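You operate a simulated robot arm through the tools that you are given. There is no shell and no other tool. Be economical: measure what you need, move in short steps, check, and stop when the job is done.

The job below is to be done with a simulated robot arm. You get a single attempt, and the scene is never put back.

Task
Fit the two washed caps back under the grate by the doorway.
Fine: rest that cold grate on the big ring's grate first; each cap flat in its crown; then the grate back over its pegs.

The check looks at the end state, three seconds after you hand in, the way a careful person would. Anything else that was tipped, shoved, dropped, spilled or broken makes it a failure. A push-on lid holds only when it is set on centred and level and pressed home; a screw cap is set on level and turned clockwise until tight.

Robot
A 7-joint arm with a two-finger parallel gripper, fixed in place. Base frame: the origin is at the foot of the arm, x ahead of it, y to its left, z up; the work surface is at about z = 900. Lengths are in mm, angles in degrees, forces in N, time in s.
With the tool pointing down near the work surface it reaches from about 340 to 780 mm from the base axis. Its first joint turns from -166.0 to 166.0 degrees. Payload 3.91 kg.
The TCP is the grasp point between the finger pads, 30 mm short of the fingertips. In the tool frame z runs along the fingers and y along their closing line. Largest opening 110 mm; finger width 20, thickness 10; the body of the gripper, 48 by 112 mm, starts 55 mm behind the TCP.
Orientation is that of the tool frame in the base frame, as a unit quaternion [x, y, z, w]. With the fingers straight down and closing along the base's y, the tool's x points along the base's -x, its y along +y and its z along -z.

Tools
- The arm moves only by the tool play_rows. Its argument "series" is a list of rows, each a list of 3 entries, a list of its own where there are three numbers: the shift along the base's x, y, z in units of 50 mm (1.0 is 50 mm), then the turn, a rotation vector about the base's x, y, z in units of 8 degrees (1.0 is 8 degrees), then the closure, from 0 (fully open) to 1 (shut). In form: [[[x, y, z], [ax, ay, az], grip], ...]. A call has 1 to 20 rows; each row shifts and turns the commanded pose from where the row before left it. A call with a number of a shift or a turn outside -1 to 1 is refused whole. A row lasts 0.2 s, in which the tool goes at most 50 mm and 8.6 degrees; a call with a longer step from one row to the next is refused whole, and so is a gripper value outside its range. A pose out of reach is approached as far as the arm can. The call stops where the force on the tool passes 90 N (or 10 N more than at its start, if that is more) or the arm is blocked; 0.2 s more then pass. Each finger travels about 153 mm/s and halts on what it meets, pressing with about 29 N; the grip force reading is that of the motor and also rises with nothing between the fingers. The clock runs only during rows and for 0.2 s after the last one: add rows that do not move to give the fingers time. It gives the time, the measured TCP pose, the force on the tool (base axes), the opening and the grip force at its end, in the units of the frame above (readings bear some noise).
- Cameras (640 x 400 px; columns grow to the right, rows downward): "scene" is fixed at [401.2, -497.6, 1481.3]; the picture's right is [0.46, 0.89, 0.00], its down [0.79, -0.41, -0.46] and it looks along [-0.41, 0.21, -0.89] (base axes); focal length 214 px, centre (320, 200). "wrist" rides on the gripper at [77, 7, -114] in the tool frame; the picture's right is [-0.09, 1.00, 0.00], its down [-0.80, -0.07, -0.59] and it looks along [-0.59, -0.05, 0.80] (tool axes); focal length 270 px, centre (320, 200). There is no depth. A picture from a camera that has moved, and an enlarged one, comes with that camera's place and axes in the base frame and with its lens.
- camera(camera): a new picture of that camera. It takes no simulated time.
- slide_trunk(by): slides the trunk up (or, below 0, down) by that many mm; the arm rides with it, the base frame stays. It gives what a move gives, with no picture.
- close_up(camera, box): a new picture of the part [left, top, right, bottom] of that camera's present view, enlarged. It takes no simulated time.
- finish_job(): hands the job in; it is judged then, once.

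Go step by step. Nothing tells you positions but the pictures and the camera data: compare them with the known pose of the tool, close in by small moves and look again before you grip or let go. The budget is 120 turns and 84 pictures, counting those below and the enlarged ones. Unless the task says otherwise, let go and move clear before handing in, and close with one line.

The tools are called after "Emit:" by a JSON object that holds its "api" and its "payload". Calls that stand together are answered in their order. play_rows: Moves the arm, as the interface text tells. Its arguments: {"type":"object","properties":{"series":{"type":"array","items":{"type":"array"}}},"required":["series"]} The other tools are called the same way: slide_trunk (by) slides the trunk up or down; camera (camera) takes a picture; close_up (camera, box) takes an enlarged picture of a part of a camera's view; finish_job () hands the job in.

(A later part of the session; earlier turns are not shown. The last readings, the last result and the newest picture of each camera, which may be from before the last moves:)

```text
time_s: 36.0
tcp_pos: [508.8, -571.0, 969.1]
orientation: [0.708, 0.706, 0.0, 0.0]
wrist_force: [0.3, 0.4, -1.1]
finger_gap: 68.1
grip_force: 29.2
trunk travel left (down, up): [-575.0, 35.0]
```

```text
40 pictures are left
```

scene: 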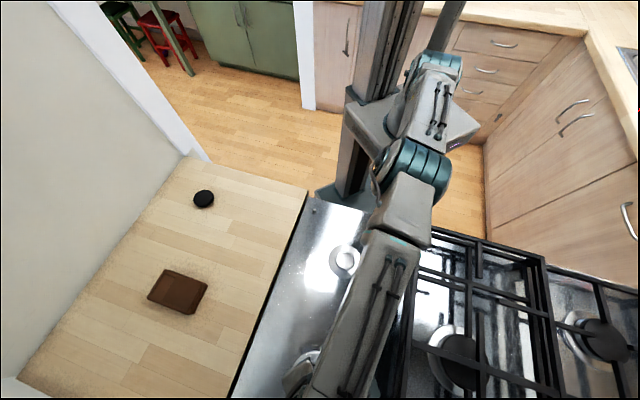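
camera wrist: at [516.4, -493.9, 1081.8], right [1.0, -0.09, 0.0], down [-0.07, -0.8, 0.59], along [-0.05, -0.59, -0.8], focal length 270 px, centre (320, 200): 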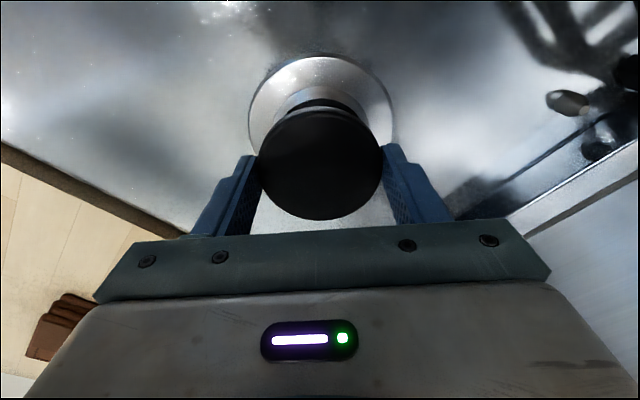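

Lateral alignment in x is now exact, and y agrees too. I'll lower in small steps.

Emit:
{"api": "play_rows", "payload": {"series": [[[0, 0, -0.2], [0, 0, 0], 1], [[0, 0, -0.2], [0, 0, 0], 1], [[0, 0, 0], [0, 0, 0], 1]]}}

Emit:
{"api": "camera", "payload": {"camera": "wrist"}}

```text
time_s: 36.8
tcp_pos: [509.2, -569.8, 947.7]
orientation: [0.707, 0.707, 0.001, 0.0]
wrist_force: [-0.5, 0.1, -1.0]
finger_gap: 68.2
grip_force: 28.9
trunk travel left (down, up): [-575.0, 35.0]
```

```text
39 pictures are left
camera wrist: at [517.6, -492.8, 1061.4], right [1.0, -0.09, 0.0], down [-0.07, -0.8, 0.59], along [-0.05, -0.59, -0.8], focal length 270 px, centre (320, 200)
```

wrist: 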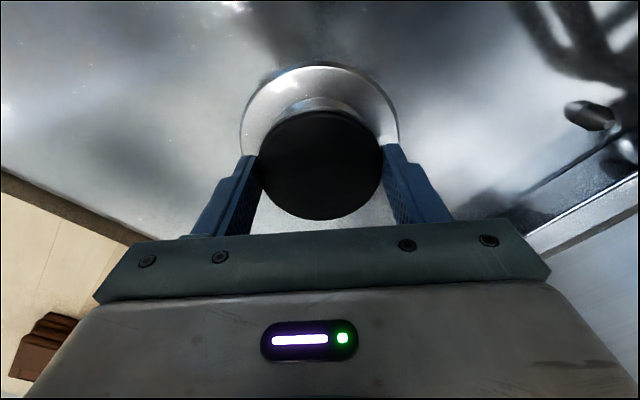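

Still concentric within about 1 mm. I'll continue down in tiny steps and watch the force.

Emit:
{"api": "play_rows", "payload": {"series": [[[-0.01, 0, -0.06], [0, 0, 0], 1], [[0, 0, -0.06], [0, 0, 0], 1], [[0, 0, -0.04], [0, 0, 0], 1], [[0, 0, 0], [0, 0, 0], 1]]}}

```text
time_s: 37.8
tcp_pos: [510.4, -569.8, 947.9]
orientation: [0.707, 0.708, -0.001, 0.007]
wrist_force: [10.1, -8.3, 42.3]
finger_gap: 68.3
grip_force: 29.0
trunk travel left (down, up): [-575.0, 35.0]
```

Contact came at TCP z≈948. I'll back off slightly and look at how the cap sits.

Emit:
{"api": "play_rows", "payload": {"series": [[[0, 0, 0.08], [0, 0, 0], 1], [[0, 0, 0.04], [0, 0, 0], 1], [[0, 0, 0], [0, 0, 0], 1]]}}

Emit:
{"api": "close_up", "payload": {"camera": "wrist", "box": [200, 40, 440, 240]}}

Emit:
{"api": "close_up", "payload": {"camera": "scene", "box": [280, 330, 350, 400]}}

```text
time_s: 38.6
tcp_pos: [508.9, -568.7, 947.9]
orientation: [0.707, 0.707, 0.0, 0.001]
wrist_force: [6.2, -4.8, 21.5]
finger_gap: 68.4
grip_force: 29.2
trunk travel left (down, up): [-575.0, 35.0]
```

```text
2.00 times, centred on (320, 140) of wrist
camera zoom: at [515.9, -491.5, 1060.6], right [1.0, -0.09, 0.0], down [-0.07, -0.8, 0.6], along [-0.05, -0.59, -0.8], focal length 541 px, centre (320, 320)
```

zoom: 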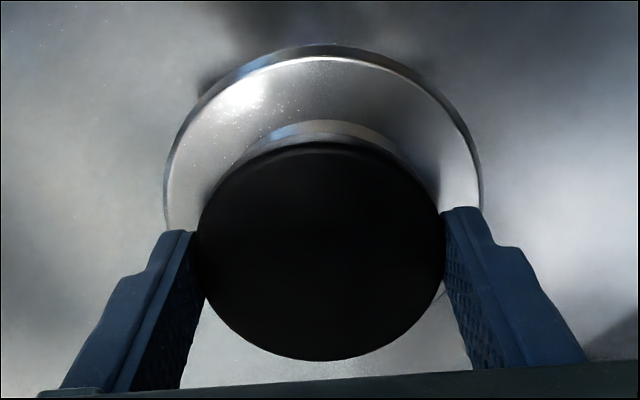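

```text
5.71 times, centred on (315, 365) of scene
camera zoom: at [401.2, -497.6, 1481.3], right [0.46, 0.89, 0.0], down [0.79, -0.41, -0.46], along [-0.41, 0.21, -0.89], focal length 1226 px, centre (349, -743)
```

zoom: 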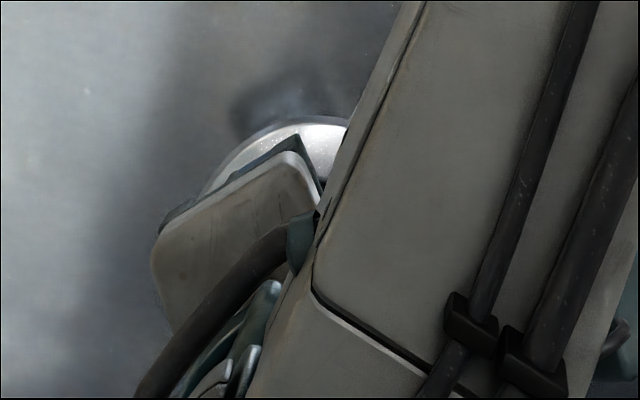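

I'll relieve the push and release the cap here, then rise and look at how it's seated.

Emit:
{"api": "play_rows", "payload": {"series": [[[0, 0, 0.04], [0, 0, 0], 1], [[0, 0, 0], [0, 0, 0], 0.8], [[0, 0, 0], [0, 0, 0], 0.3], [[0, 0, 0], [0, 0, 0], 0.1], [[0, 0, 0.1], [0, 0, 0], 0], [[0, 0, 0.4], [0, 0, 0], 0], [[0, 0, 0.6], [0, 0, 0], 0], [[0, 0, 0.6], [0, 0, 0], 0], [[0, 0, 0], [0, 0, 0], 0]]}}

Emit:
{"api": "close_up", "payload": {"camera": "wrist", "box": [200, 20, 440, 220]}}

```text
time_s: 40.6
tcp_pos: [509.5, -570.7, 1033.8]
orientation: [0.707, 0.707, 0.0, 0.0]
wrist_force: [0.3, 0.3, 0.7]
finger_gap: 110.1
grip_force: 0.0
trunk travel left (down, up): [-575.0, 35.0]
```

```text
2.00 times, centred on (320, 120) of wrist
camera zoom: at [515.6, -492.3, 1147.0], right [1.0, -0.09, 0.0], down [-0.07, -0.8, 0.59], along [-0.05, -0.59, -0.8], focal length 541 px, centre (320, 360)
```

zoom: 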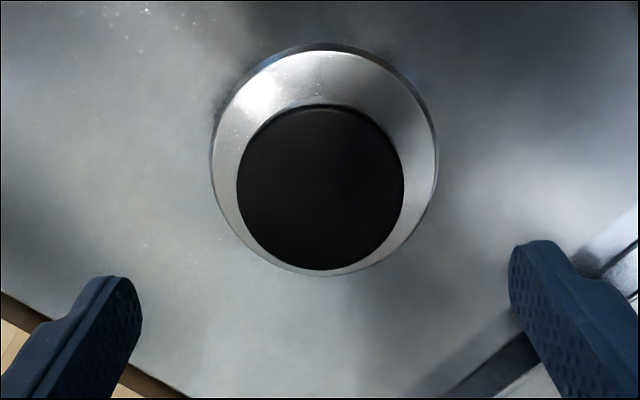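

The cap appears concentric with the skirt to about 1 mm. I'll get the arm out of the way toward the small cap and inspect the seating from the scene camera.

Emit:
{"api": "play_rows", "payload": {"series": [[[-0.4, -0.07, 0.3], [0, 0, 0.75], 0], [[-0.76, -0.14, 0], [0, 0, 0.75], 0], [[-0.76, -0.14, 0], [0, 0, 0.75], 0], [[-0.76, -0.14, 0], [0, 0, 0.75], 0], [[-0.76, -0.14, 0], [0, 0, 0.75], 0], [[-0.76, -0.14, 0], [0, 0, 0.75], 0], [[-0.76, -0.14, 0], [0, 0, 0.75], 0], [[-0.76, -0.14, 0], [0, 0, 0.75], 0], [[-0.76, -0.14, 0], [0, 0, 0.75], 0], [[-0.76, -0.14, 0], [0, 0, 0.75], 0], [[-0.76, -0.14, 0], [0, 0, 0.75], 0], [[-0.76, -0.14, 0], [0, 0, 0.75], 0], [[-0.76, -0.14, 0], [0, 0, 0.75], 0], [[-0.76, -0.14, 0], [0, 0, 0.75], 0], [[-0.41, -0.04, 0], [0, 0, 0.75], 0], [[0, 0, 0], [0, 0, 0], 0]]}}

Emit:
{"api": "camera", "payload": {"camera": "wrist"}}

Emit:
{"api": "close_up", "payload": {"camera": "scene", "box": [280, 330, 350, 400]}}

```text
time_s: 44.0
tcp_pos: [-26.8, -667.5, 1048.1]
orientation: [-0.001, 1.0, 0.0, 0.001]
wrist_force: [0.6, -0.4, 0.1]
finger_gap: 110.1
grip_force: 0.0
trunk travel left (down, up): [-575.0, 35.0]
```

```text
35 pictures are left
camera wrist: at [-104.0, -660.8, 1161.1], right [0.09, 1.0, 0.0], down [0.8, -0.07, 0.59], along [0.59, -0.05, -0.8], focal length 270 px, centre (320, 200)
```

wrist: 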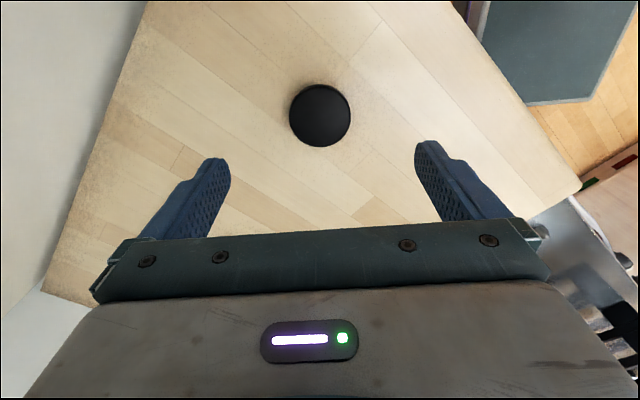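

```text
5.71 times, centred on (315, 365) of scene
camera zoom: at [401.2, -497.6, 1481.3], right [0.46, 0.89, 0.0], down [0.79, -0.41, -0.46], along [-0.41, 0.21, -0.89], focal length 1226 px, centre (349, -743)
```

zoom: 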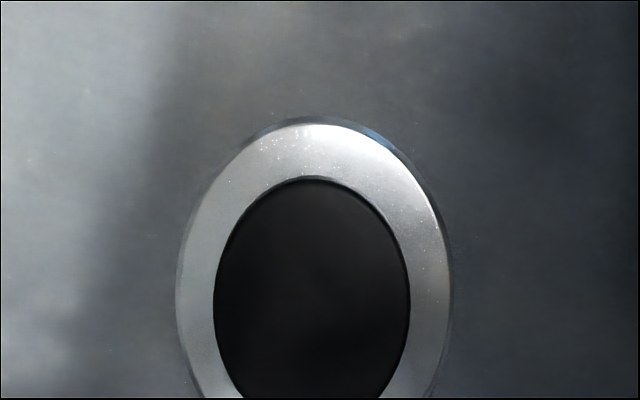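

The cap looks concentric within about 0.6 mm from the scene camera; I'll do a capture test later. The small cap is near (-18.5,-668), so I'll approach it.

Emit:
{"api": "play_rows", "payload": {"series": [[[0.16, 0, -0.4], [0, 0, 0], 0], [[0, 0, -0.6], [0, 0, 0], 0], [[0, 0, -0.5], [0, 0, 0], 0.15], [[0, 0, 0], [0, 0, 0], 0.15]]}}

Emit:
{"api": "camera", "payload": {"camera": "wrist"}}

```text
time_s: 45.0
tcp_pos: [-18.2, -667.4, 972.9]
orientation: [0.001, 1.0, 0.0, -0.001]
wrist_force: [0.1, -0.5, -0.4]
finger_gap: 93.5
grip_force: 0.0
trunk travel left (down, up): [-575.0, 35.0]
```

```text
33 pictures are left
camera wrist: at [-94.9, -659.6, 1085.6], right [0.09, 1.0, 0.0], down [0.8, -0.07, 0.59], along [0.59, -0.05, -0.8], focal length 270 px, centre (320, 200)
```

wrist: 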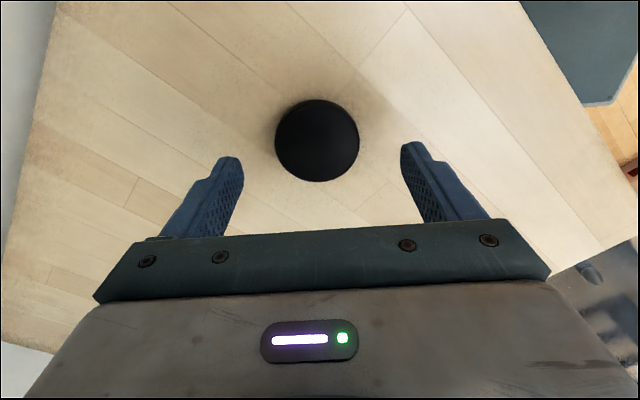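

I'll centre (-1,-2 mm) and grip with the tips a few mm above the counter this time.

Emit:
{"api": "play_rows", "payload": {"series": [[[-0.02, -0.04, -0.3], [0, 0, 0], 0.15], [[0, 0, -0.28], [0, 0, 0], 0.15], [[0, 0, 0], [0, 0, 0], 0.35], [[0, 0, 0], [0, 0, 0], 0.45], [[0, 0, 0], [0, 0, 0], 0.6], [[0, 0, 0], [0, 0, 0], 1], [[0, 0, 0], [0, 0, 0], 1]]}}

Emit:
{"api": "camera", "payload": {"camera": "wrist"}}

```text
time_s: 46.6
tcp_pos: [-19.4, -669.6, 944.9]
orientation: [0.001, 1.0, 0.0, 0.0]
wrist_force: [-0.2, 0.3, -0.1]
finger_gap: 54.5
grip_force: 29.1
trunk travel left (down, up): [-575.0, 35.0]
```

```text
32 pictures are left
camera wrist: at [-96.2, -661.5, 1057.6], right [0.09, 1.0, 0.0], down [0.8, -0.07, 0.59], along [0.59, -0.05, -0.8], focal length 270 px, centre (320, 200)
```

wrist: 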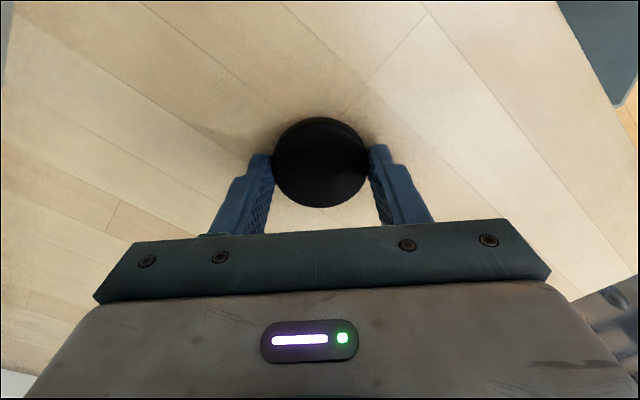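

Gripped at 54.5 mm with no counter contact. I'll lift it and carry it over the front crown near (326,-389).

Emit:
{"api": "play_rows", "payload": {"series": [[[0, 0, 0.1], [0, 0, 0], 1], [[0, 0, 0.4], [0, 0, 0], 1], [[0, 0, 0.6], [0, 0, 0], 1], [[0, 0, 0.4], [0, 0, 0], 1], [[0.3, 0.24, 0], [0, 0, 0], 1], [[0.6, 0.49, 0], [0, 0, 0], 1], [[0.6, 0.49, 0], [0, 0, 0], 1], [[0.6, 0.49, 0], [0, 0, 0], 1], [[0.6, 0.49, 0], [0, 0, 0], 1], [[0.6, 0.49, 0], [0, 0, 0], 1], [[0.6, 0.49, 0], [0, 0, 0], 1], [[0.6, 0.49, 0], [0, 0, 0], 1], [[0.6, 0.49, 0], [0, 0, 0], 1], [[0.6, 0.49, 0], [0, 0, 0], 1], [[0.6, 0.49, 0], [0, 0, 0], 1], [[0.6, 0.47, 0], [0, 0, 0], 1], [[0, 0, -0.3], [0, 0, 0], 1], [[0, 0, -0.3], [0, 0, 0], 1], [[0, 0, -0.2], [0, 0, 0], 1], [[0, 0, 0], [0, 0, 0], 1]]}}

Emit:
{"api": "camera", "payload": {"camera": "wrist"}}

```text
time_s: 50.8
tcp_pos: [327.3, -388.2, 979.0]
orientation: [0.0, 1.0, 0.0, 0.0]
wrist_force: [-0.6, -0.3, -0.8]
finger_gap: 54.3
grip_force: 29.2
trunk travel left (down, up): [-575.0, 35.0]
```

```text
31 pictures are left
camera wrist: at [249.9, -381.2, 1092.8], right [0.09, 1.0, 0.0], down [0.8, -0.07, 0.59], along [0.59, -0.05, -0.8], focal length 270 px, centre (320, 200)
```

wrist: 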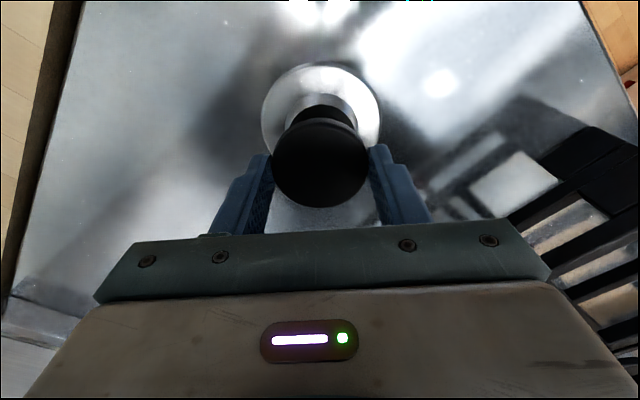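

y alignment is good. I'll yaw -90° to check x the same way.

Emit:
{"api": "play_rows", "payload": {"series": [[[0, 0, 0], [0, 0, -1], 1], [[0, 0, 0], [0, 0, -1], 1], [[0, 0, 0], [0, 0, -1], 1], [[0, 0, 0], [0, 0, -1], 1], [[0, 0, 0], [0, 0, -1], 1], [[0, 0, 0], [0, 0, -1], 1], [[0, 0, 0], [0, 0, -1], 1], [[0, 0, 0], [0, 0, -1], 1], [[0, 0, 0], [0, 0, -1], 1], [[0, 0, 0], [0, 0, -1], 1], [[0, 0, 0], [0, 0, -1], 1], [[0, 0, 0], [0, 0, -0.25], 1], [[0, 0, 0], [0, 0, 0], 1], [[0, 0, 0], [0, 0, 0], 1]]}}

Emit:
{"api": "camera", "payload": {"camera": "wrist"}}

```text
time_s: 53.8
tcp_pos: [326.4, -388.9, 979.3]
orientation: [0.707, 0.707, 0.0, 0.0]
wrist_force: [0.3, 0.4, 0.3]
finger_gap: 54.2
grip_force: 29.1
trunk travel left (down, up): [-575.0, 35.0]
```

```text
30 pictures are left
camera wrist: at [333.5, -311.2, 1092.4], right [1.0, -0.09, 0.0], down [-0.07, -0.8, 0.59], along [-0.05, -0.59, -0.8], focal length 270 px, centre (320, 200)
```

wrist: 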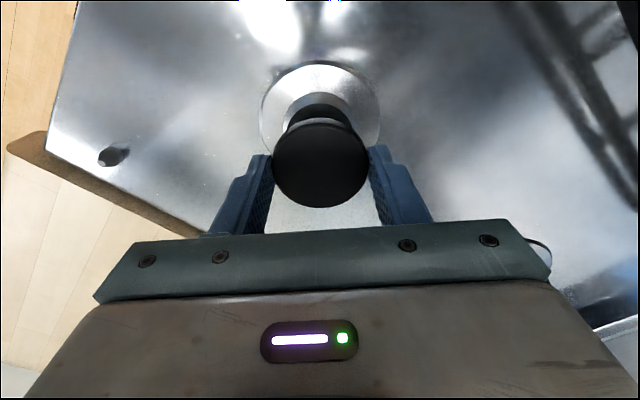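

Both lateral checks are good. I'll zoom in to see how far the cap sits along the pads.

Emit:
{"api": "close_up", "payload": {"camera": "wrist", "box": [240, 50, 400, 220]}}

```text
2.35 times, centred on (320, 135) of wrist
camera zoom: at [333.5, -311.2, 1092.4], right [1.0, -0.09, 0.0], down [-0.07, -0.8, 0.59], along [-0.05, -0.59, -0.8], focal length 636 px, centre (320, 353)
```

zoom: 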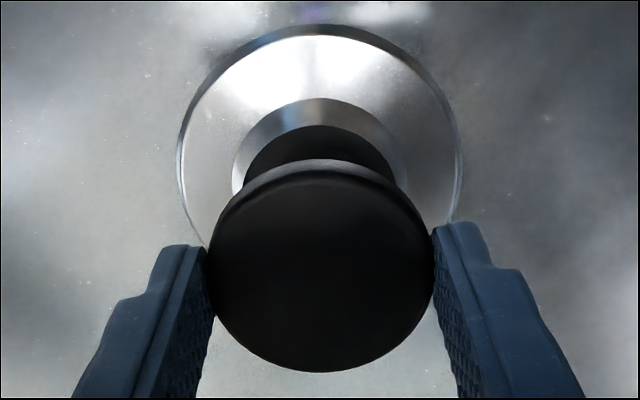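

The cap is centred on the pads (top about 19 mm below the TCP, tips about 11 mm below its top). I'll lower toward the crown.

Emit:
{"api": "play_rows", "payload": {"series": [[[0, 0.01, -0.2], [0, 0, 0], 1], [[0, 0, -0.16], [0, 0, 0], 1], [[0, 0, 0], [0, 0, 0], 1]]}}

Emit:
{"api": "close_up", "payload": {"camera": "wrist", "box": [240, 50, 400, 220]}}

```text
time_s: 54.6
tcp_pos: [327.4, -388.8, 961.0]
orientation: [0.707, 0.707, 0.0, 0.0]
wrist_force: [0.1, 0.3, -0.9]
finger_gap: 54.3
grip_force: 29.0
trunk travel left (down, up): [-575.0, 35.0]
```

```text
2.35 times, centred on (320, 135) of wrist
camera zoom: at [333.7, -310.3, 1074.7], right [1.0, -0.09, 0.0], down [-0.07, -0.8, 0.59], along [-0.05, -0.59, -0.8], focal length 636 px, centre (320, 353)
```

zoom: 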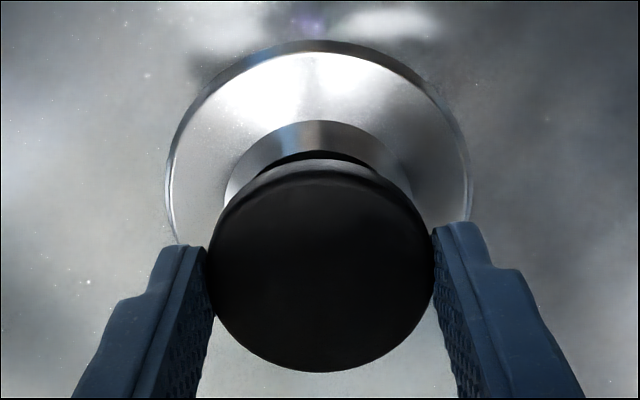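

Concentric. Small steps down, watching for contact.

Emit:
{"api": "play_rows", "payload": {"series": [[[0, 0, -0.06], [0, 0, 0], 1], [[0, 0, -0.06], [0, 0, 0], 1], [[0, 0, -0.06], [0, 0, 0], 1], [[0, 0, 0], [0, 0, 0], 1]]}}

```text
time_s: 55.6
tcp_pos: [326.5, -387.9, 953.3]
orientation: [0.707, 0.707, -0.001, 0.0]
wrist_force: [-0.7, -0.6, 0.3]
finger_gap: 54.4
grip_force: 29.7
trunk travel left (down, up): [-575.0, 35.0]
```

Emit:
{"api": "play_rows", "payload": {"series": [[[0, 0, -0.04], [0, 0, 0], 1], [[0, 0, -0.04], [0, 0, 0], 1], [[0, 0, 0], [0, 0, 0], 1]]}}

```text
time_s: 56.4
tcp_pos: [326.5, -388.6, 949.4]
orientation: [0.707, 0.707, 0.0, 0.0]
wrist_force: [-0.6, 0.0, -1.2]
finger_gap: 54.3
grip_force: 28.8
trunk travel left (down, up): [-575.0, 35.0]
```

No contact yet at 949.4. I'll continue with small steps.

Emit:
{"api": "play_rows", "payload": {"series": [[[0, 0, -0.04], [0, 0, 0], 1], [[0, 0, -0.04], [0, 0, 0], 1], [[0, 0, 0], [0, 0, 0], 1]]}}

Emit:
{"api": "close_up", "payload": {"camera": "wrist", "box": [240, 50, 400, 220]}}

```text
time_s: 57.2
tcp_pos: [326.4, -388.2, 948.0]
orientation: [0.707, 0.707, 0.0, 0.002]
wrist_force: [1.1, -3.4, 5.6]
finger_gap: 54.3
grip_force: 29.2
trunk travel left (down, up): [-575.0, 35.0]
```

```text
2.35 times, centred on (320, 135) of wrist
camera zoom: at [333.3, -309.7, 1060.5], right [1.0, -0.09, 0.0], down [-0.07, -0.8, 0.6], along [-0.05, -0.6, -0.8], focal length 636 px, centre (320, 353)
```

zoom: 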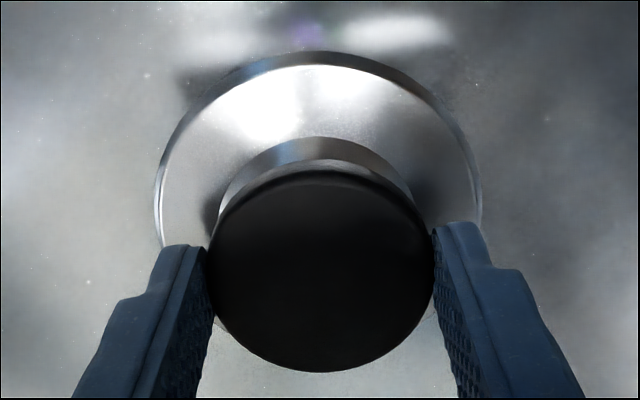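

Contact at about 948 with light force. I'll press slightly more to see whether it settles.

Emit:
{"api": "play_rows", "payload": {"series": [[[0, 0, -0.04], [0, 0, 0], 1], [[0, 0, -0.02], [0, 0, 0], 1], [[0, 0, 0], [0, 0, 0], 1]]}}

```text
time_s: 58.0
tcp_pos: [325.9, -386.9, 943.3]
orientation: [0.707, 0.707, 0.0, 0.001]
wrist_force: [3.8, -0.8, 22.0]
finger_gap: 54.0
grip_force: 29.1
trunk travel left (down, up): [-575.0, 35.0]
```

It dropped about 4.5 mm, so the plug found its recess. That suggests the rear cap may not have dropped in yet. I'll press slightly more to confirm, then relieve and release.

Emit:
{"api": "play_rows", "payload": {"series": [[[0, 0, -0.04], [0, 0, 0], 1], [[0, 0, 0], [0, 0, 0], 1]]}}

Emit:
{"api": "close_up", "payload": {"camera": "wrist", "box": [240, 50, 400, 220]}}

```text
time_s: 58.6
tcp_pos: [326.3, -387.9, 940.0]
orientation: [0.707, 0.707, 0.0, 0.0]
wrist_force: [2.3, 1.7, 21.9]
finger_gap: 54.1
grip_force: 28.8
trunk travel left (down, up): [-575.0, 35.0]
```

```text
2.35 times, centred on (320, 135) of wrist
camera zoom: at [333.2, -309.7, 1053.4], right [1.0, -0.09, 0.0], down [-0.07, -0.8, 0.6], along [-0.05, -0.59, -0.8], focal length 636 px, centre (320, 353)
```

zoom: 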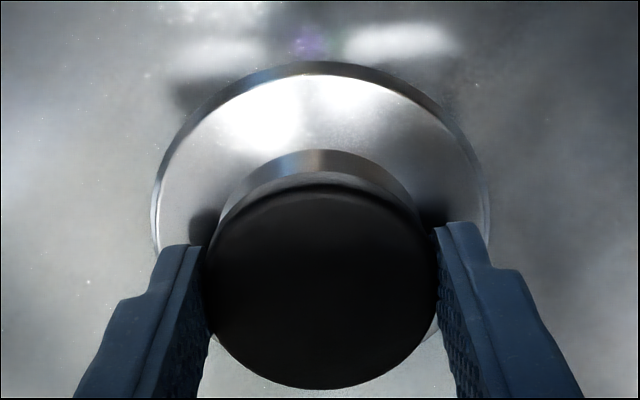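

The fingers slid down the cap by about 5 mm, so part of that was slip. I'll release and inspect how it sits.

Emit:
{"api": "play_rows", "payload": {"series": [[[0, 0, 0.06], [0, 0, 0], 1], [[0, 0, 0], [0, 0, 0], 0.7], [[0, 0, 0], [0, 0, 0], 0.4], [[0, 0, 0], [0, 0, 0], 0.2], [[0, 0, 0.2], [0, 0, 0], 0.1], [[0, 0, 0.6], [0, 0, 0], 0], [[0, 0, 0.6], [0, 0, 0], 0], [[0, 0, 0], [0, 0, 0], 0]]}}

Emit:
{"api": "close_up", "payload": {"camera": "wrist", "box": [220, 20, 420, 200]}}

```text
time_s: 60.4
tcp_pos: [328.0, -388.5, 1011.4]
orientation: [0.708, 0.707, 0.0, -0.001]
wrist_force: [-1.0, -0.2, 0.5]
finger_gap: 110.0
grip_force: 0.1
trunk travel left (down, up): [-575.0, 35.0]
```

```text
2.22 times, centred on (320, 110) of wrist
camera zoom: at [334.3, -311.9, 1124.6], right [1.0, -0.09, 0.0], down [-0.07, -0.8, 0.59], along [-0.05, -0.59, -0.8], focal length 601 px, centre (320, 400)
```

zoom: 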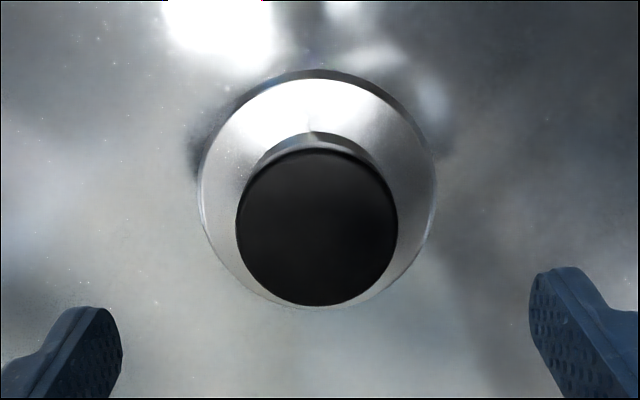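

The cap is concentric with the skirt. To test whether its plug is captured, I'll regrip it lightly and try a small sideways shift, reading the force.

Emit:
{"api": "play_rows", "payload": {"series": [[[0, 0, -0.6], [0, 0, 0], 0.1], [[0, 0, -0.6], [0, 0, 0], 0.2], [[0, 0, -0.12], [0, 0, 0], 0.4], [[0, 0, 0], [0, 0, 0], 0.6], [[0, 0, 0], [0, 0, 0], 1], [[0, 0, 0], [0, 0, 0], 1]]}}

Emit:
{"api": "play_rows", "payload": {"series": [[[0, 0.04, 0], [0, 0, 0], 1], [[0, 0.04, 0], [0, 0, 0], 1], [[0, 0, 0], [0, 0, 0], 1]]}}

```text
time_s: 61.8
tcp_pos: [326.3, -390.0, 946.3]
orientation: [0.707, 0.707, 0.0, 0.0]
wrist_force: [-1.6, 0.5, -0.1]
finger_gap: 53.9
grip_force: 29.2
trunk travel left (down, up): [-575.0, 35.0]
```

```text
time_s: 62.6
tcp_pos: [326.5, -385.8, 947.6]
orientation: [0.708, 0.707, 0.0, 0.001]
wrist_force: [2.0, -7.3, 3.5]
finger_gap: 54.0
grip_force: 28.5
trunk travel left (down, up): [-575.0, 35.0]
```

There's some lateral resistance (7 N). I'll push a bit further to tell capture from friction.

Emit:
{"api": "play_rows", "payload": {"series": [[[0, 0.05, 0], [0, 0, 0], 1], [[0, 0, 0], [0, 0, 0], 1]]}}

Emit:
{"api": "close_up", "payload": {"camera": "wrist", "box": [240, 50, 400, 220]}}

```text
time_s: 63.2
tcp_pos: [325.6, -384.4, 946.7]
orientation: [0.708, 0.707, 0.0, 0.001]
wrist_force: [1.7, -20.3, 7.9]
finger_gap: 54.1
grip_force: 29.5
trunk travel left (down, up): [-575.0, 35.0]
```

```text
2.35 times, centred on (320, 135) of wrist
camera zoom: at [333.2, -307.1, 1060.0], right [1.0, -0.09, 0.0], down [-0.07, -0.8, 0.6], along [-0.05, -0.59, -0.8], focal length 636 px, centre (320, 353)
```

zoom: 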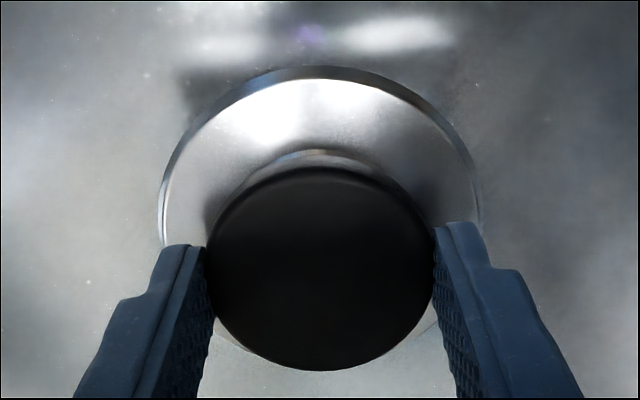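

20 N of resistance means the front cap is captured in its crown. I'll return to centre, release, rise and head back to the rear cap for the same test.

Emit:
{"api": "play_rows", "payload": {"series": [[[0, -0.06, 0], [0, 0, 0], 1], [[0, -0.06, 0], [0, 0, 0], 1], [[0, 0, 0], [0, 0, 0], 1], [[0, 0, 0], [0, 0, 0], 0.7], [[0, 0, 0], [0, 0, 0], 0.4], [[0, 0, 0], [0, 0, 0], 0.2], [[0, 0, 0.2], [0, 0, 0], 0.1], [[0, 0, 0.6], [0, 0, 0], 0], [[0, 0, 0.7], [0, 0, 0], 0], [[0, 0, 0], [0, 0, 0], 0]]}}

Emit:
{"api": "close_up", "payload": {"camera": "wrist", "box": [220, 20, 420, 200]}}

```text
time_s: 65.4
tcp_pos: [327.0, -389.0, 1022.3]
orientation: [0.707, 0.707, 0.0, 0.0]
wrist_force: [0.2, -0.3, 1.5]
finger_gap: 110.0
grip_force: 0.1
trunk travel left (down, up): [-575.0, 35.0]
```

```text
2.22 times, centred on (320, 110) of wrist
camera zoom: at [334.2, -310.8, 1134.5], right [1.0, -0.09, 0.0], down [-0.07, -0.8, 0.59], along [-0.05, -0.59, -0.8], focal length 601 px, centre (320, 400)
```

zoom: 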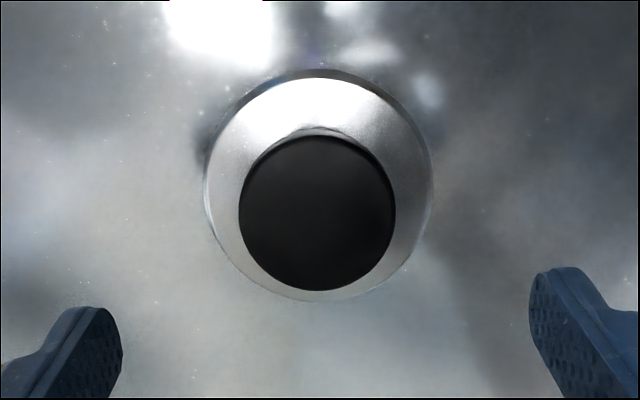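

Now to the rear cap, with a scene close-up of the front one on the way.

Emit:
{"api": "play_rows", "payload": {"series": [[[0.3, -0.3, 0], [0, 0, 0], 0], [[0.5, -0.5, 0], [0, 0, 0], 0], [[0.6, -0.6, 0], [0, 0, 0], 0], [[0.6, -0.6, 0], [0, 0, 0], 0], [[0.6, -0.6, 0], [0, 0, 0], 0], [[0.6, -0.6, 0], [0, 0, 0], 0], [[0.45, -0.42, 0], [0, 0, 0], 0], [[0, 0, 0], [0, 0, 0], 0], [[0, 0, 0], [0, 0, 0], 0]]}}

Emit:
{"api": "camera", "payload": {"camera": "scene"}}

Emit:
{"api": "close_up", "payload": {"camera": "wrist", "box": [220, 20, 420, 200]}}

```text
time_s: 67.4
tcp_pos: [508.8, -568.1, 1020.1]
orientation: [0.707, 0.707, 0.0, 0.0]
wrist_force: [-0.3, -0.5, 0.7]
finger_gap: 109.7
grip_force: 0.0
trunk travel left (down, up): [-575.0, 35.0]
```

```text
22 pictures are left
```

scene: 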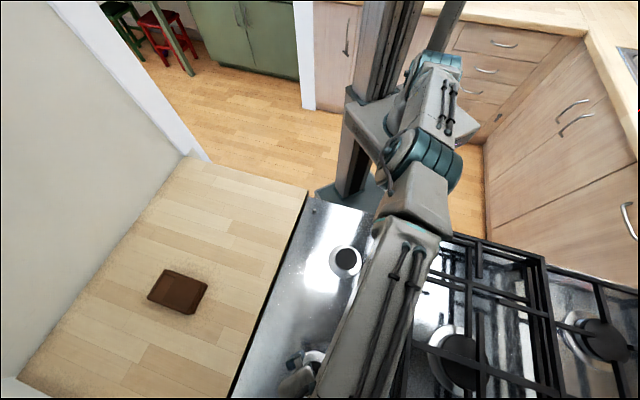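

```text
2.22 times, centred on (320, 110) of wrist
camera zoom: at [515.6, -490.9, 1133.3], right [1.0, -0.09, 0.0], down [-0.07, -0.8, 0.59], along [-0.05, -0.59, -0.8], focal length 601 px, centre (320, 400)
```

zoom: 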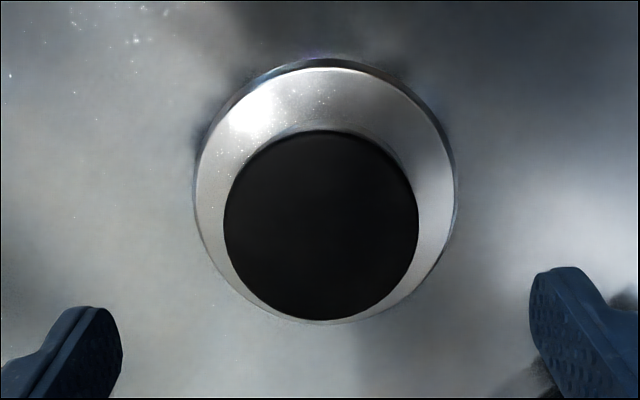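

The rear cap sits about 1.7 mm to -x of its skirt centre, so it may be resting on the crown rim. I'll regrip it 2 mm further in +x, which centres it, and watch the force.

Emit:
{"api": "play_rows", "payload": {"series": [[[0.04, 0, -0.5], [0, 0, 0], 0], [[0, 0, -0.5], [0, 0, 0], 0.1], [[0, 0, -0.42], [0, 0, 0], 0.2], [[0, 0, 0], [0, 0, 0], 0.3], [[0, 0, 0], [0, 0, 0], 0.5], [[0, 0, 0], [0, 0, 0], 1], [[0, 0, 0], [0, 0, 0], 1]]}}

```text
time_s: 69.0
tcp_pos: [510.2, -567.4, 950.3]
orientation: [0.707, 0.707, 0.001, 0.0]
wrist_force: [-0.2, 0.0, 0.8]
finger_gap: 68.1
grip_force: 28.9
trunk travel left (down, up): [-575.0, 35.0]
```

No side force, so the cap moved freely or was already in. I'll press down gently.

Emit:
{"api": "play_rows", "payload": {"series": [[[0, 0, -0.04], [0, 0, 0], 1], [[0, 0, -0.04], [0, 0, 0], 1], [[0, 0, 0], [0, 0, 0], 1]]}}

Emit:
{"api": "play_rows", "payload": {"series": [[[0, -0.05, 0], [0, 0, 0], 1], [[0, -0.05, 0], [0, 0, 0], 1], [[0, 0, 0], [0, 0, 0], 1]]}}

```text
time_s: 69.8
tcp_pos: [512.0, -567.9, 950.9]
orientation: [0.707, 0.707, -0.001, 0.003]
wrist_force: [0.2, -0.9, 23.1]
finger_gap: 67.9
grip_force: 29.1
trunk travel left (down, up): [-575.0, 35.0]
```

```text
time_s: 70.6
tcp_pos: [511.7, -570.9, 948.4]
orientation: [0.707, 0.707, -0.001, 0.0]
wrist_force: [-0.8, 15.6, 16.9]
finger_gap: 67.9
grip_force: 28.4
trunk travel left (down, up): [-575.0, 35.0]
```

I'll relieve the vertical press to see whether the lateral force stays.

Emit:
{"api": "play_rows", "payload": {"series": [[[0, 0, 0.06], [0, 0, 0], 1], [[0, 0, 0.02], [0, 0, 0], 1], [[0, 0, 0], [0, 0, 0], 1]]}}

Emit:
{"api": "play_rows", "payload": {"series": [[[0, -0.05, 0], [0, 0, 0], 1], [[0, 0, 0], [0, 0, 0], 1]]}}

```text
time_s: 71.4
tcp_pos: [511.6, -574.4, 951.8]
orientation: [0.707, 0.707, 0.0, 0.001]
wrist_force: [2.6, 7.5, 1.5]
finger_gap: 67.4
grip_force: 29.3
trunk travel left (down, up): [-575.0, 35.0]
```

```text
time_s: 72.0
tcp_pos: [511.2, -574.3, 951.4]
orientation: [0.708, 0.707, -0.001, 0.001]
wrist_force: [0.9, 12.4, 5.4]
finger_gap: 67.5
grip_force: 29.4
trunk travel left (down, up): [-575.0, 35.0]
```

Lateral force persists with no vertical load and the fingers stop moving, so the rear cap is captured too. I'll return to centre, release, rise and inspect.

Emit:
{"api": "play_rows", "payload": {"series": [[[0, 0.05, 0], [0, 0, 0], 1], [[0, 0.05, 0], [0, 0, 0], 1], [[0, 0.03, 0], [0, 0, 0], 1], [[0, 0, 0], [0, 0, 0], 0.8], [[0, 0, 0], [0, 0, 0], 0.4], [[0, 0, 0], [0, 0, 0], 0.1], [[0, 0, 0.2], [0, 0, 0], 0], [[0, 0, 0.6], [0, 0, 0], 0], [[0, 0, 0.7], [0, 0, 0], 0], [[0, 0, 0], [0, 0, 0], 0]]}}

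Emit:
{"api": "close_up", "payload": {"camera": "wrist", "box": [220, 20, 420, 200]}}

```text
time_s: 74.2
tcp_pos: [510.0, -568.3, 1025.7]
orientation: [0.707, 0.707, -0.001, 0.0]
wrist_force: [0.2, 0.2, 0.4]
finger_gap: 109.9
grip_force: 0.0
trunk travel left (down, up): [-575.0, 35.0]
```

```text
2.22 times, centred on (320, 110) of wrist
camera zoom: at [516.2, -490.9, 1139.0], right [1.0, -0.09, 0.0], down [-0.07, -0.8, 0.59], along [-0.05, -0.59, -0.8], focal length 601 px, centre (320, 400)
```

zoom: 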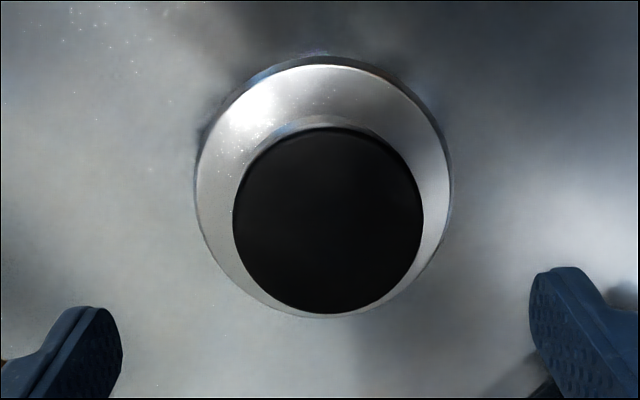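

The rear cap is held in its crown but about 1.5 mm off in x after the wiggle. I'll recentre it by closing lightly over the skirt centre with no other load.

Emit:
{"api": "play_rows", "payload": {"series": [[[0.03, 0, -0.5], [0, 0, 0], 0], [[0, 0, -0.6], [0, 0, 0], 0.1], [[0, 0, -0.4], [0, 0, 0], 0.2], [[0, 0, 0], [0, 0, 0], 0.3], [[0, 0, 0], [0, 0, 0], 0.36], [[0, 0, 0], [0, 0, 0], 0.45], [[0, 0, 0], [0, 0, 0], 0.45], [[0, 0, 0], [0, 0, 0], 0.3], [[0, 0, 0], [0, 0, 0], 0.1], [[0, 0, 0.2], [0, 0, 0], 0], [[0, 0, 0.6], [0, 0, 0], 0], [[0, 0, 0.7], [0, 0, 0], 0], [[0, 0, 0], [0, 0, 0], 0]]}}

Emit:
{"api": "close_up", "payload": {"camera": "wrist", "box": [220, 20, 420, 200]}}

```text
time_s: 77.0
tcp_pos: [510.7, -569.9, 1022.9]
orientation: [0.707, 0.707, 0.001, -0.001]
wrist_force: [-0.6, -0.3, 0.2]
finger_gap: 110.2
grip_force: 0.0
out of reach, approached as far as the arm can: row 12
trunk travel left (down, up): [-575.0, 35.0]
```

```text
2.22 times, centred on (320, 110) of wrist
camera zoom: at [517.8, -490.1, 1136.2], right [1.0, -0.09, 0.0], down [-0.07, -0.8, 0.59], along [-0.05, -0.59, -0.8], focal length 601 px, centre (320, 400)
```

zoom: 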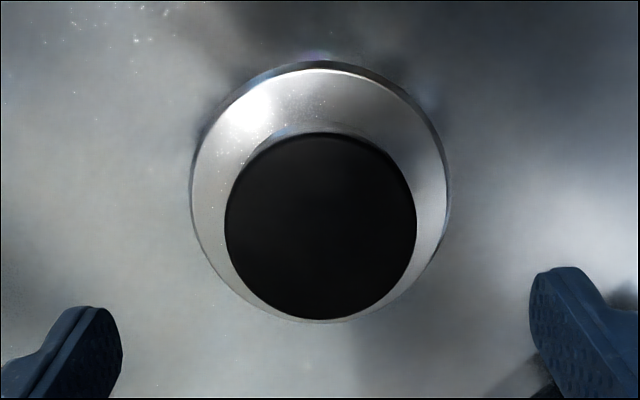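

The rear cap is centred now. I'll check the front one from the scene camera.

Emit:
{"api": "close_up", "payload": {"camera": "scene", "box": [310, 230, 380, 290]}}

```text
6.67 times, centred on (345, 260) of scene
camera zoom: at [401.2, -497.6, 1481.3], right [0.46, 0.89, 0.0], down [0.79, -0.41, -0.46], along [-0.41, 0.21, -0.89], focal length 1430 px, centre (153, -200)
```

zoom: 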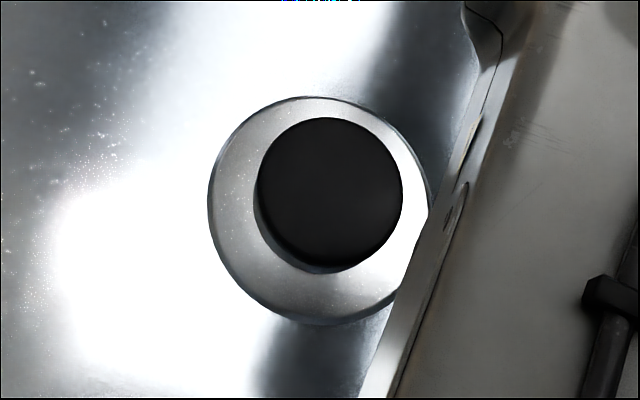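

The front cap is about 3 mm toward +y after the test. I'll go back with yaw 0, closing along y, and recentre it.

Emit:
{"api": "play_rows", "payload": {"series": [[[-0.3, 0.3, 0], [0, 0, 0.9], 0], [[-0.3, 0.3, 0], [0, 0, 0.9], 0], [[-0.3, 0.3, 0], [0, 0, 0.9], 0], [[-0.3, 0.3, 0], [0, 0, 0.9], 0], [[-0.3, 0.3, 0], [0, 0, 0.9], 0], [[-0.3, 0.3, 0], [0, 0, 0.9], 0], [[-0.3, 0.3, 0], [0, 0, 0.9], 0], [[-0.3, 0.3, 0], [0, 0, 0.9], 0], [[-0.3, 0.3, 0], [0, 0, 0.9], 0], [[-0.3, 0.3, 0], [0, 0, 0.9], 0], [[-0.3, 0.3, 0], [0, 0, 0.9], 0], [[-0.37, 0.33, 0], [0, 0, 0.9], 0], [[0, 0, 0], [0, 0, 0.45], 0], [[0, 0, 0], [0, 0, 0], 0], [[0, 0, 0], [0, 0, 0], 0]]}}

Emit:
{"api": "close_up", "payload": {"camera": "wrist", "box": [220, 20, 420, 200]}}

```text
time_s: 80.2
tcp_pos: [327.0, -385.2, 1024.0]
orientation: [0.0, 1.0, 0.001, 0.0]
wrist_force: [-0.2, 1.1, -0.2]
finger_gap: 110.1
grip_force: 0.0
trunk travel left (down, up): [-575.0, 35.0]
```

```text
2.22 times, centred on (320, 110) of wrist
camera zoom: at [249.6, -377.5, 1137.5], right [0.09, 1.0, 0.0], down [0.8, -0.07, 0.59], along [0.59, -0.05, -0.8], focal length 601 px, centre (320, 400)
```

zoom: 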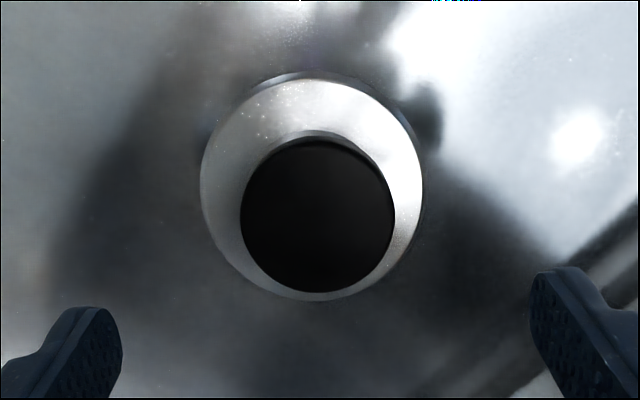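

Skirt centre is 3.3 mm to -y of the TCP. I'll shift, close lightly to centre the cap, then open and rise.

Emit:
{"api": "play_rows", "payload": {"series": [[[0, -0.066, -0.5], [0, 0, 0], 0], [[0, 0, -0.6], [0, 0, 0], 0.2], [[0, 0, -0.42], [0, 0, 0], 0.3], [[0, 0, 0], [0, 0, 0], 0.42], [[0, 0, 0], [0, 0, 0], 0.48], [[0, 0, 0], [0, 0, 0], 0.58], [[0, 0, 0], [0, 0, 0], 0.58], [[0, 0, 0], [0, 0, 0], 0.45], [[0, 0, 0], [0, 0, 0], 0.2], [[0, 0, 0.2], [0, 0, 0], 0.1], [[0, 0, 0.6], [0, 0, 0], 0], [[0, 0, 0.7], [0, 0, 0], 0], [[0, 0, 0], [0, 0, 0], 0]]}}

Emit:
{"api": "close_up", "payload": {"camera": "wrist", "box": [220, 20, 420, 200]}}

```text
time_s: 83.0
tcp_pos: [327.3, -386.9, 1023.7]
orientation: [0.0, 1.0, 0.0, 0.0]
wrist_force: [0.7, -0.7, -0.3]
finger_gap: 110.2
grip_force: 0.1
trunk travel left (down, up): [-575.0, 35.0]
```

```text
2.22 times, centred on (320, 110) of wrist
camera zoom: at [250.2, -379.4, 1136.6], right [0.09, 1.0, 0.0], down [0.8, -0.07, 0.59], along [0.59, -0.05, -0.8], focal length 601 px, centre (320, 400)
```

zoom: 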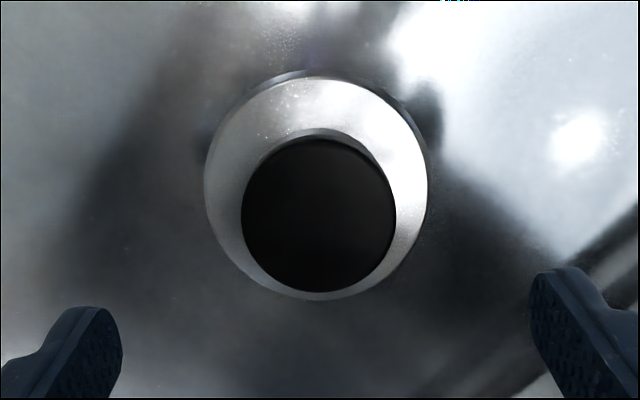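

Both caps are seated and centred within about 1 mm. Now I'll fetch the grate, moving above its crossing near (623,-275) with the same +2° yaw.

Emit:
{"api": "play_rows", "payload": {"series": [[[0, 0, 0.6], [0, 0, 0.25], 0.2], [[0.4, 0.15, 0.5], [0, 0, 0], 0.45], [[0.6, 0.22, 0], [0, 0, 0], 0.45], [[0.6, 0.22, 0], [0, 0, 0], 0.45], [[0.6, 0.22, 0], [0, 0, 0], 0.45], [[0.6, 0.22, 0], [0, 0, 0], 0.45], [[0.6, 0.22, 0], [0, 0, 0], 0.45], [[0.6, 0.22, 0], [0, 0, 0], 0.45], [[0.6, 0.22, 0], [0, 0, 0], 0.45], [[0.6, 0.22, 0], [0, 0, 0], 0.45], [[0.6, 0.22, 0], [0, 0, 0], 0.45], [[0.12, 0.11, -0.6], [0, 0, 0], 0.45], [[0, 0, -0.5], [0, 0, 0], 0.45], [[0, 0, 0], [0, 0, 0], 0.45], [[0, 0, 0], [0, 0, 0], 0.45]]}}

Emit:
{"api": "camera", "payload": {"camera": "wrist"}}

```text
time_s: 86.2
tcp_pos: [621.5, -276.0, 1024.3]
orientation: [-0.017, 1.0, 0.0, 0.0]
wrist_force: [0.0, -0.4, 0.5]
finger_gap: 60.4
grip_force: 0.0
trunk travel left (down, up): [-575.0, 35.0]
```

```text
15 pictures are left
camera wrist: at [544.1, -271.7, 1137.7], right [0.05, 1.0, 0.0], down [0.8, -0.04, 0.59], along [0.59, -0.03, -0.8], focal length 270 px, centre (320, 200)
```

wrist: 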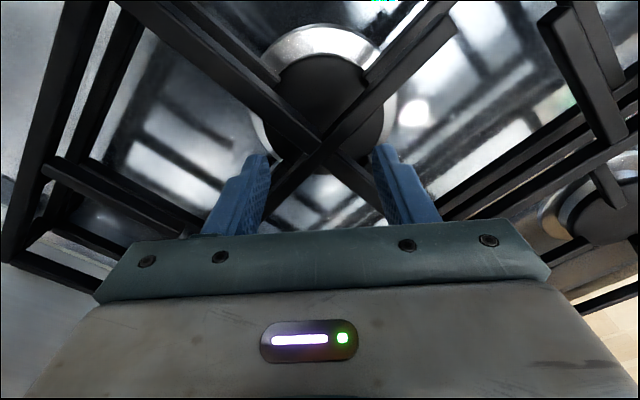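

The crossing is right under the TCP. I'll descend to z≈980 and close.

Emit:
{"api": "play_rows", "payload": {"series": [[[0.02, 0.02, -0.4], [0, 0, 0], 0.45], [[0, 0, -0.4], [0, 0, 0], 0.45], [[0, 0, -0.08], [0, 0, 0], 0.45], [[0, 0, 0], [0, 0, 0], 0.6], [[0, 0, 0], [0, 0, 0], 0.8], [[0, 0, 0], [0, 0, 0], 1], [[0, 0, 0], [0, 0, 0], 1]]}}

Emit:
{"api": "play_rows", "payload": {"series": [[[0, 0, 0.06], [0, 0, 0], 1], [[0, 0, 0.1], [0, 0, 0], 1], [[0, 0, 0.2], [0, 0, 0], 1], [[0, 0, 0.24], [0, 0, 0], 1], [[0, 0, 0.2], [0, 0, 0], 1], [[0, 0, 0], [0, 0, 0], 1], [[0, 0, 0], [0, 0, 0], 1]]}}

Emit:
{"api": "camera", "payload": {"camera": "wrist"}}

```text
time_s: 87.8
tcp_pos: [623.9, -275.8, 980.1]
orientation: [-0.017, 1.0, 0.0, 0.0]
wrist_force: [-2.6, -0.4, 0.2]
finger_gap: 37.4
grip_force: 29.0
trunk travel left (down, up): [-575.0, 35.0]
```

```text
time_s: 89.4
tcp_pos: [625.0, -275.6, 1018.4]
orientation: [-0.017, 1.0, 0.0, -0.001]
wrist_force: [0.3, 0.7, -10.4]
finger_gap: 37.7
grip_force: 28.9
trunk travel left (down, up): [-575.0, 35.0]
```

```text
14 pictures are left
camera wrist: at [548.5, -271.2, 1132.0], right [0.05, 1.0, 0.0], down [0.8, -0.04, 0.59], along [0.59, -0.03, -0.8], focal length 270 px, centre (320, 200)
```

wrist: 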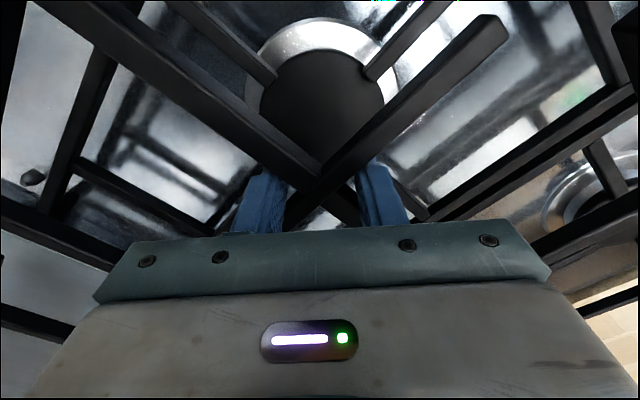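

It's lifted again. I'll carry it back over the left bay, then compare corners with the pegs.

Emit:
{"api": "play_rows", "payload": {"series": [[[0, 0, 0.2], [0, 0, 0], 1], [[-0.1, -0.1, 0], [0, 0, 0], 1], [[-0.2, -0.2, 0], [0, 0, 0], 1], [[-0.3, -0.3, 0], [0, 0, 0], 1], [[-0.4, -0.4, 0], [0, 0, 0], 1], [[-0.4, -0.4, 0], [0, 0, 0], 1], [[-0.4, -0.4, 0], [0, 0, 0], 1], [[-0.4, -0.4, 0], [0, 0, 0], 1], [[-0.4, -0.4, 0], [0, 0, 0], 1], [[-0.4, -0.4, 0], [0, 0, 0], 1], [[-0.4, -0.4, 0], [0, 0, 0], 1], [[-0.3, -0.3, 0], [0, 0, 0], 1], [[-0.2, -0.2, 0], [0, 0, 0], 1], [[-0.13, -0.13, 0], [0, 0, 0], 1], [[-0.06, -0.04, -0.1], [0, 0, 0], 1], [[0, 0, -0.3], [0, 0, 0], 1], [[0, 0, -0.3], [0, 0, 0], 1], [[0, 0, -0.1], [0, 0, 0], 1], [[0, 0, 0], [0, 0, 0], 1], [[0, 0, 0], [0, 0, 0], 1]]}}

Emit:
{"api": "close_up", "payload": {"camera": "scene", "box": [220, 190, 420, 400]}}

Emit:
{"api": "camera", "payload": {"camera": "wrist"}}

```text
time_s: 93.6
tcp_pos: [419.8, -480.8, 988.9]
orientation: [-0.018, 1.0, 0.0, 0.0]
wrist_force: [-0.1, -0.4, -11.4]
finger_gap: 37.7
grip_force: 29.5
trunk travel left (down, up): [-575.0, 35.0]
```

```text
1.90 times, centred on (320, 295) of scene
camera zoom: at [401.2, -497.6, 1481.3], right [0.46, 0.89, 0.0], down [0.79, -0.41, -0.46], along [-0.41, 0.21, -0.89], focal length 408 px, centre (320, 19)
```

zoom: 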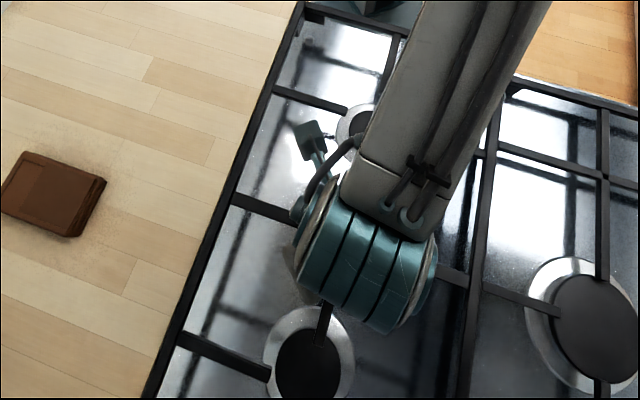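

```text
12 pictures are left
camera wrist: at [342.3, -475.3, 1102.5], right [0.05, 1.0, 0.0], down [0.8, -0.04, 0.59], along [0.59, -0.03, -0.8], focal length 270 px, centre (320, 200)
```

wrist: 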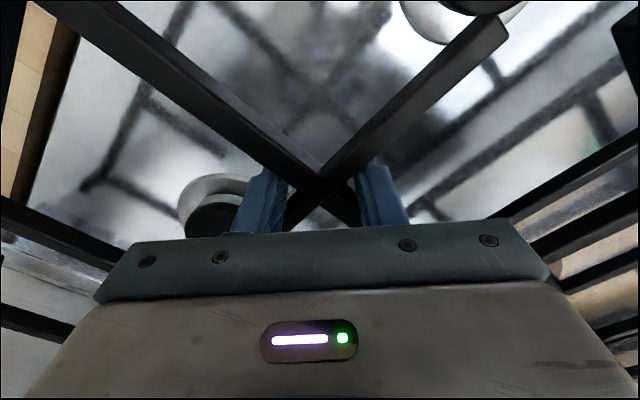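

I'll zoom on the front-left corner and peg, and the left side bar, to judge offset and yaw.

Emit:
{"api": "close_up", "payload": {"camera": "scene", "box": [280, 180, 360, 230]}}

Emit:
{"api": "close_up", "payload": {"camera": "wrist", "box": [0, 0, 640, 400]}}

```text
8.00 times, centred on (320, 205) of scene
camera zoom: at [401.2, -497.6, 1481.3], right [0.46, 0.89, 0.0], down [0.79, -0.41, -0.46], along [-0.41, 0.21, -0.89], focal length 1716 px, centre (320, 160)
```

zoom: 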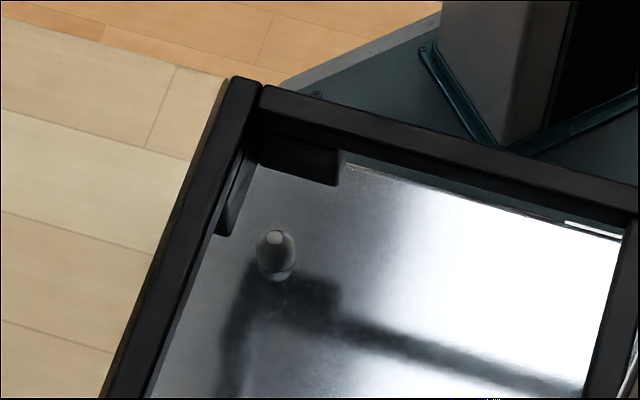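

```text
1.00 times, centred on (320, 200) of wrist
camera zoom: at [342.3, -475.3, 1102.5], right [0.05, 1.0, 0.0], down [0.8, -0.04, 0.59], along [0.59, -0.03, -0.8], focal length 270 px, centre (320, 200)
```

zoom: 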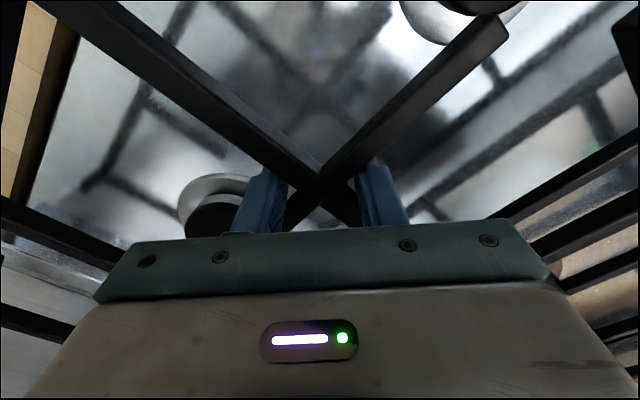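

The feet are L-shaped plates that wrap around the pegs. I suspect a slight tilt in the grip, so I'll check the front-right corner too.

Emit:
{"api": "close_up", "payload": {"camera": "scene", "box": [380, 190, 460, 240]}}

```text
8.00 times, centred on (420, 215) of scene
camera zoom: at [401.2, -497.6, 1481.3], right [0.46, 0.89, 0.0], down [0.79, -0.41, -0.46], along [-0.41, 0.21, -0.89], focal length 1716 px, centre (-480, 80)
```

zoom: 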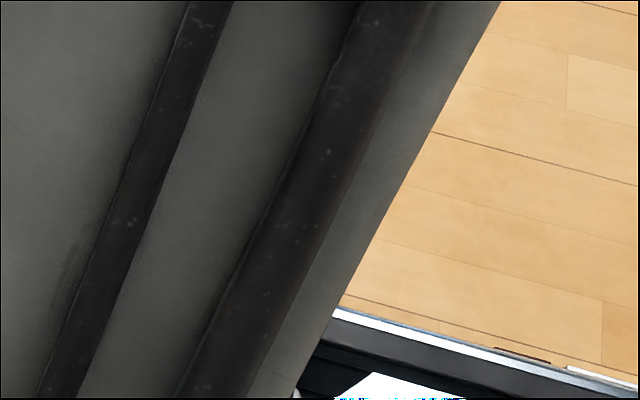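

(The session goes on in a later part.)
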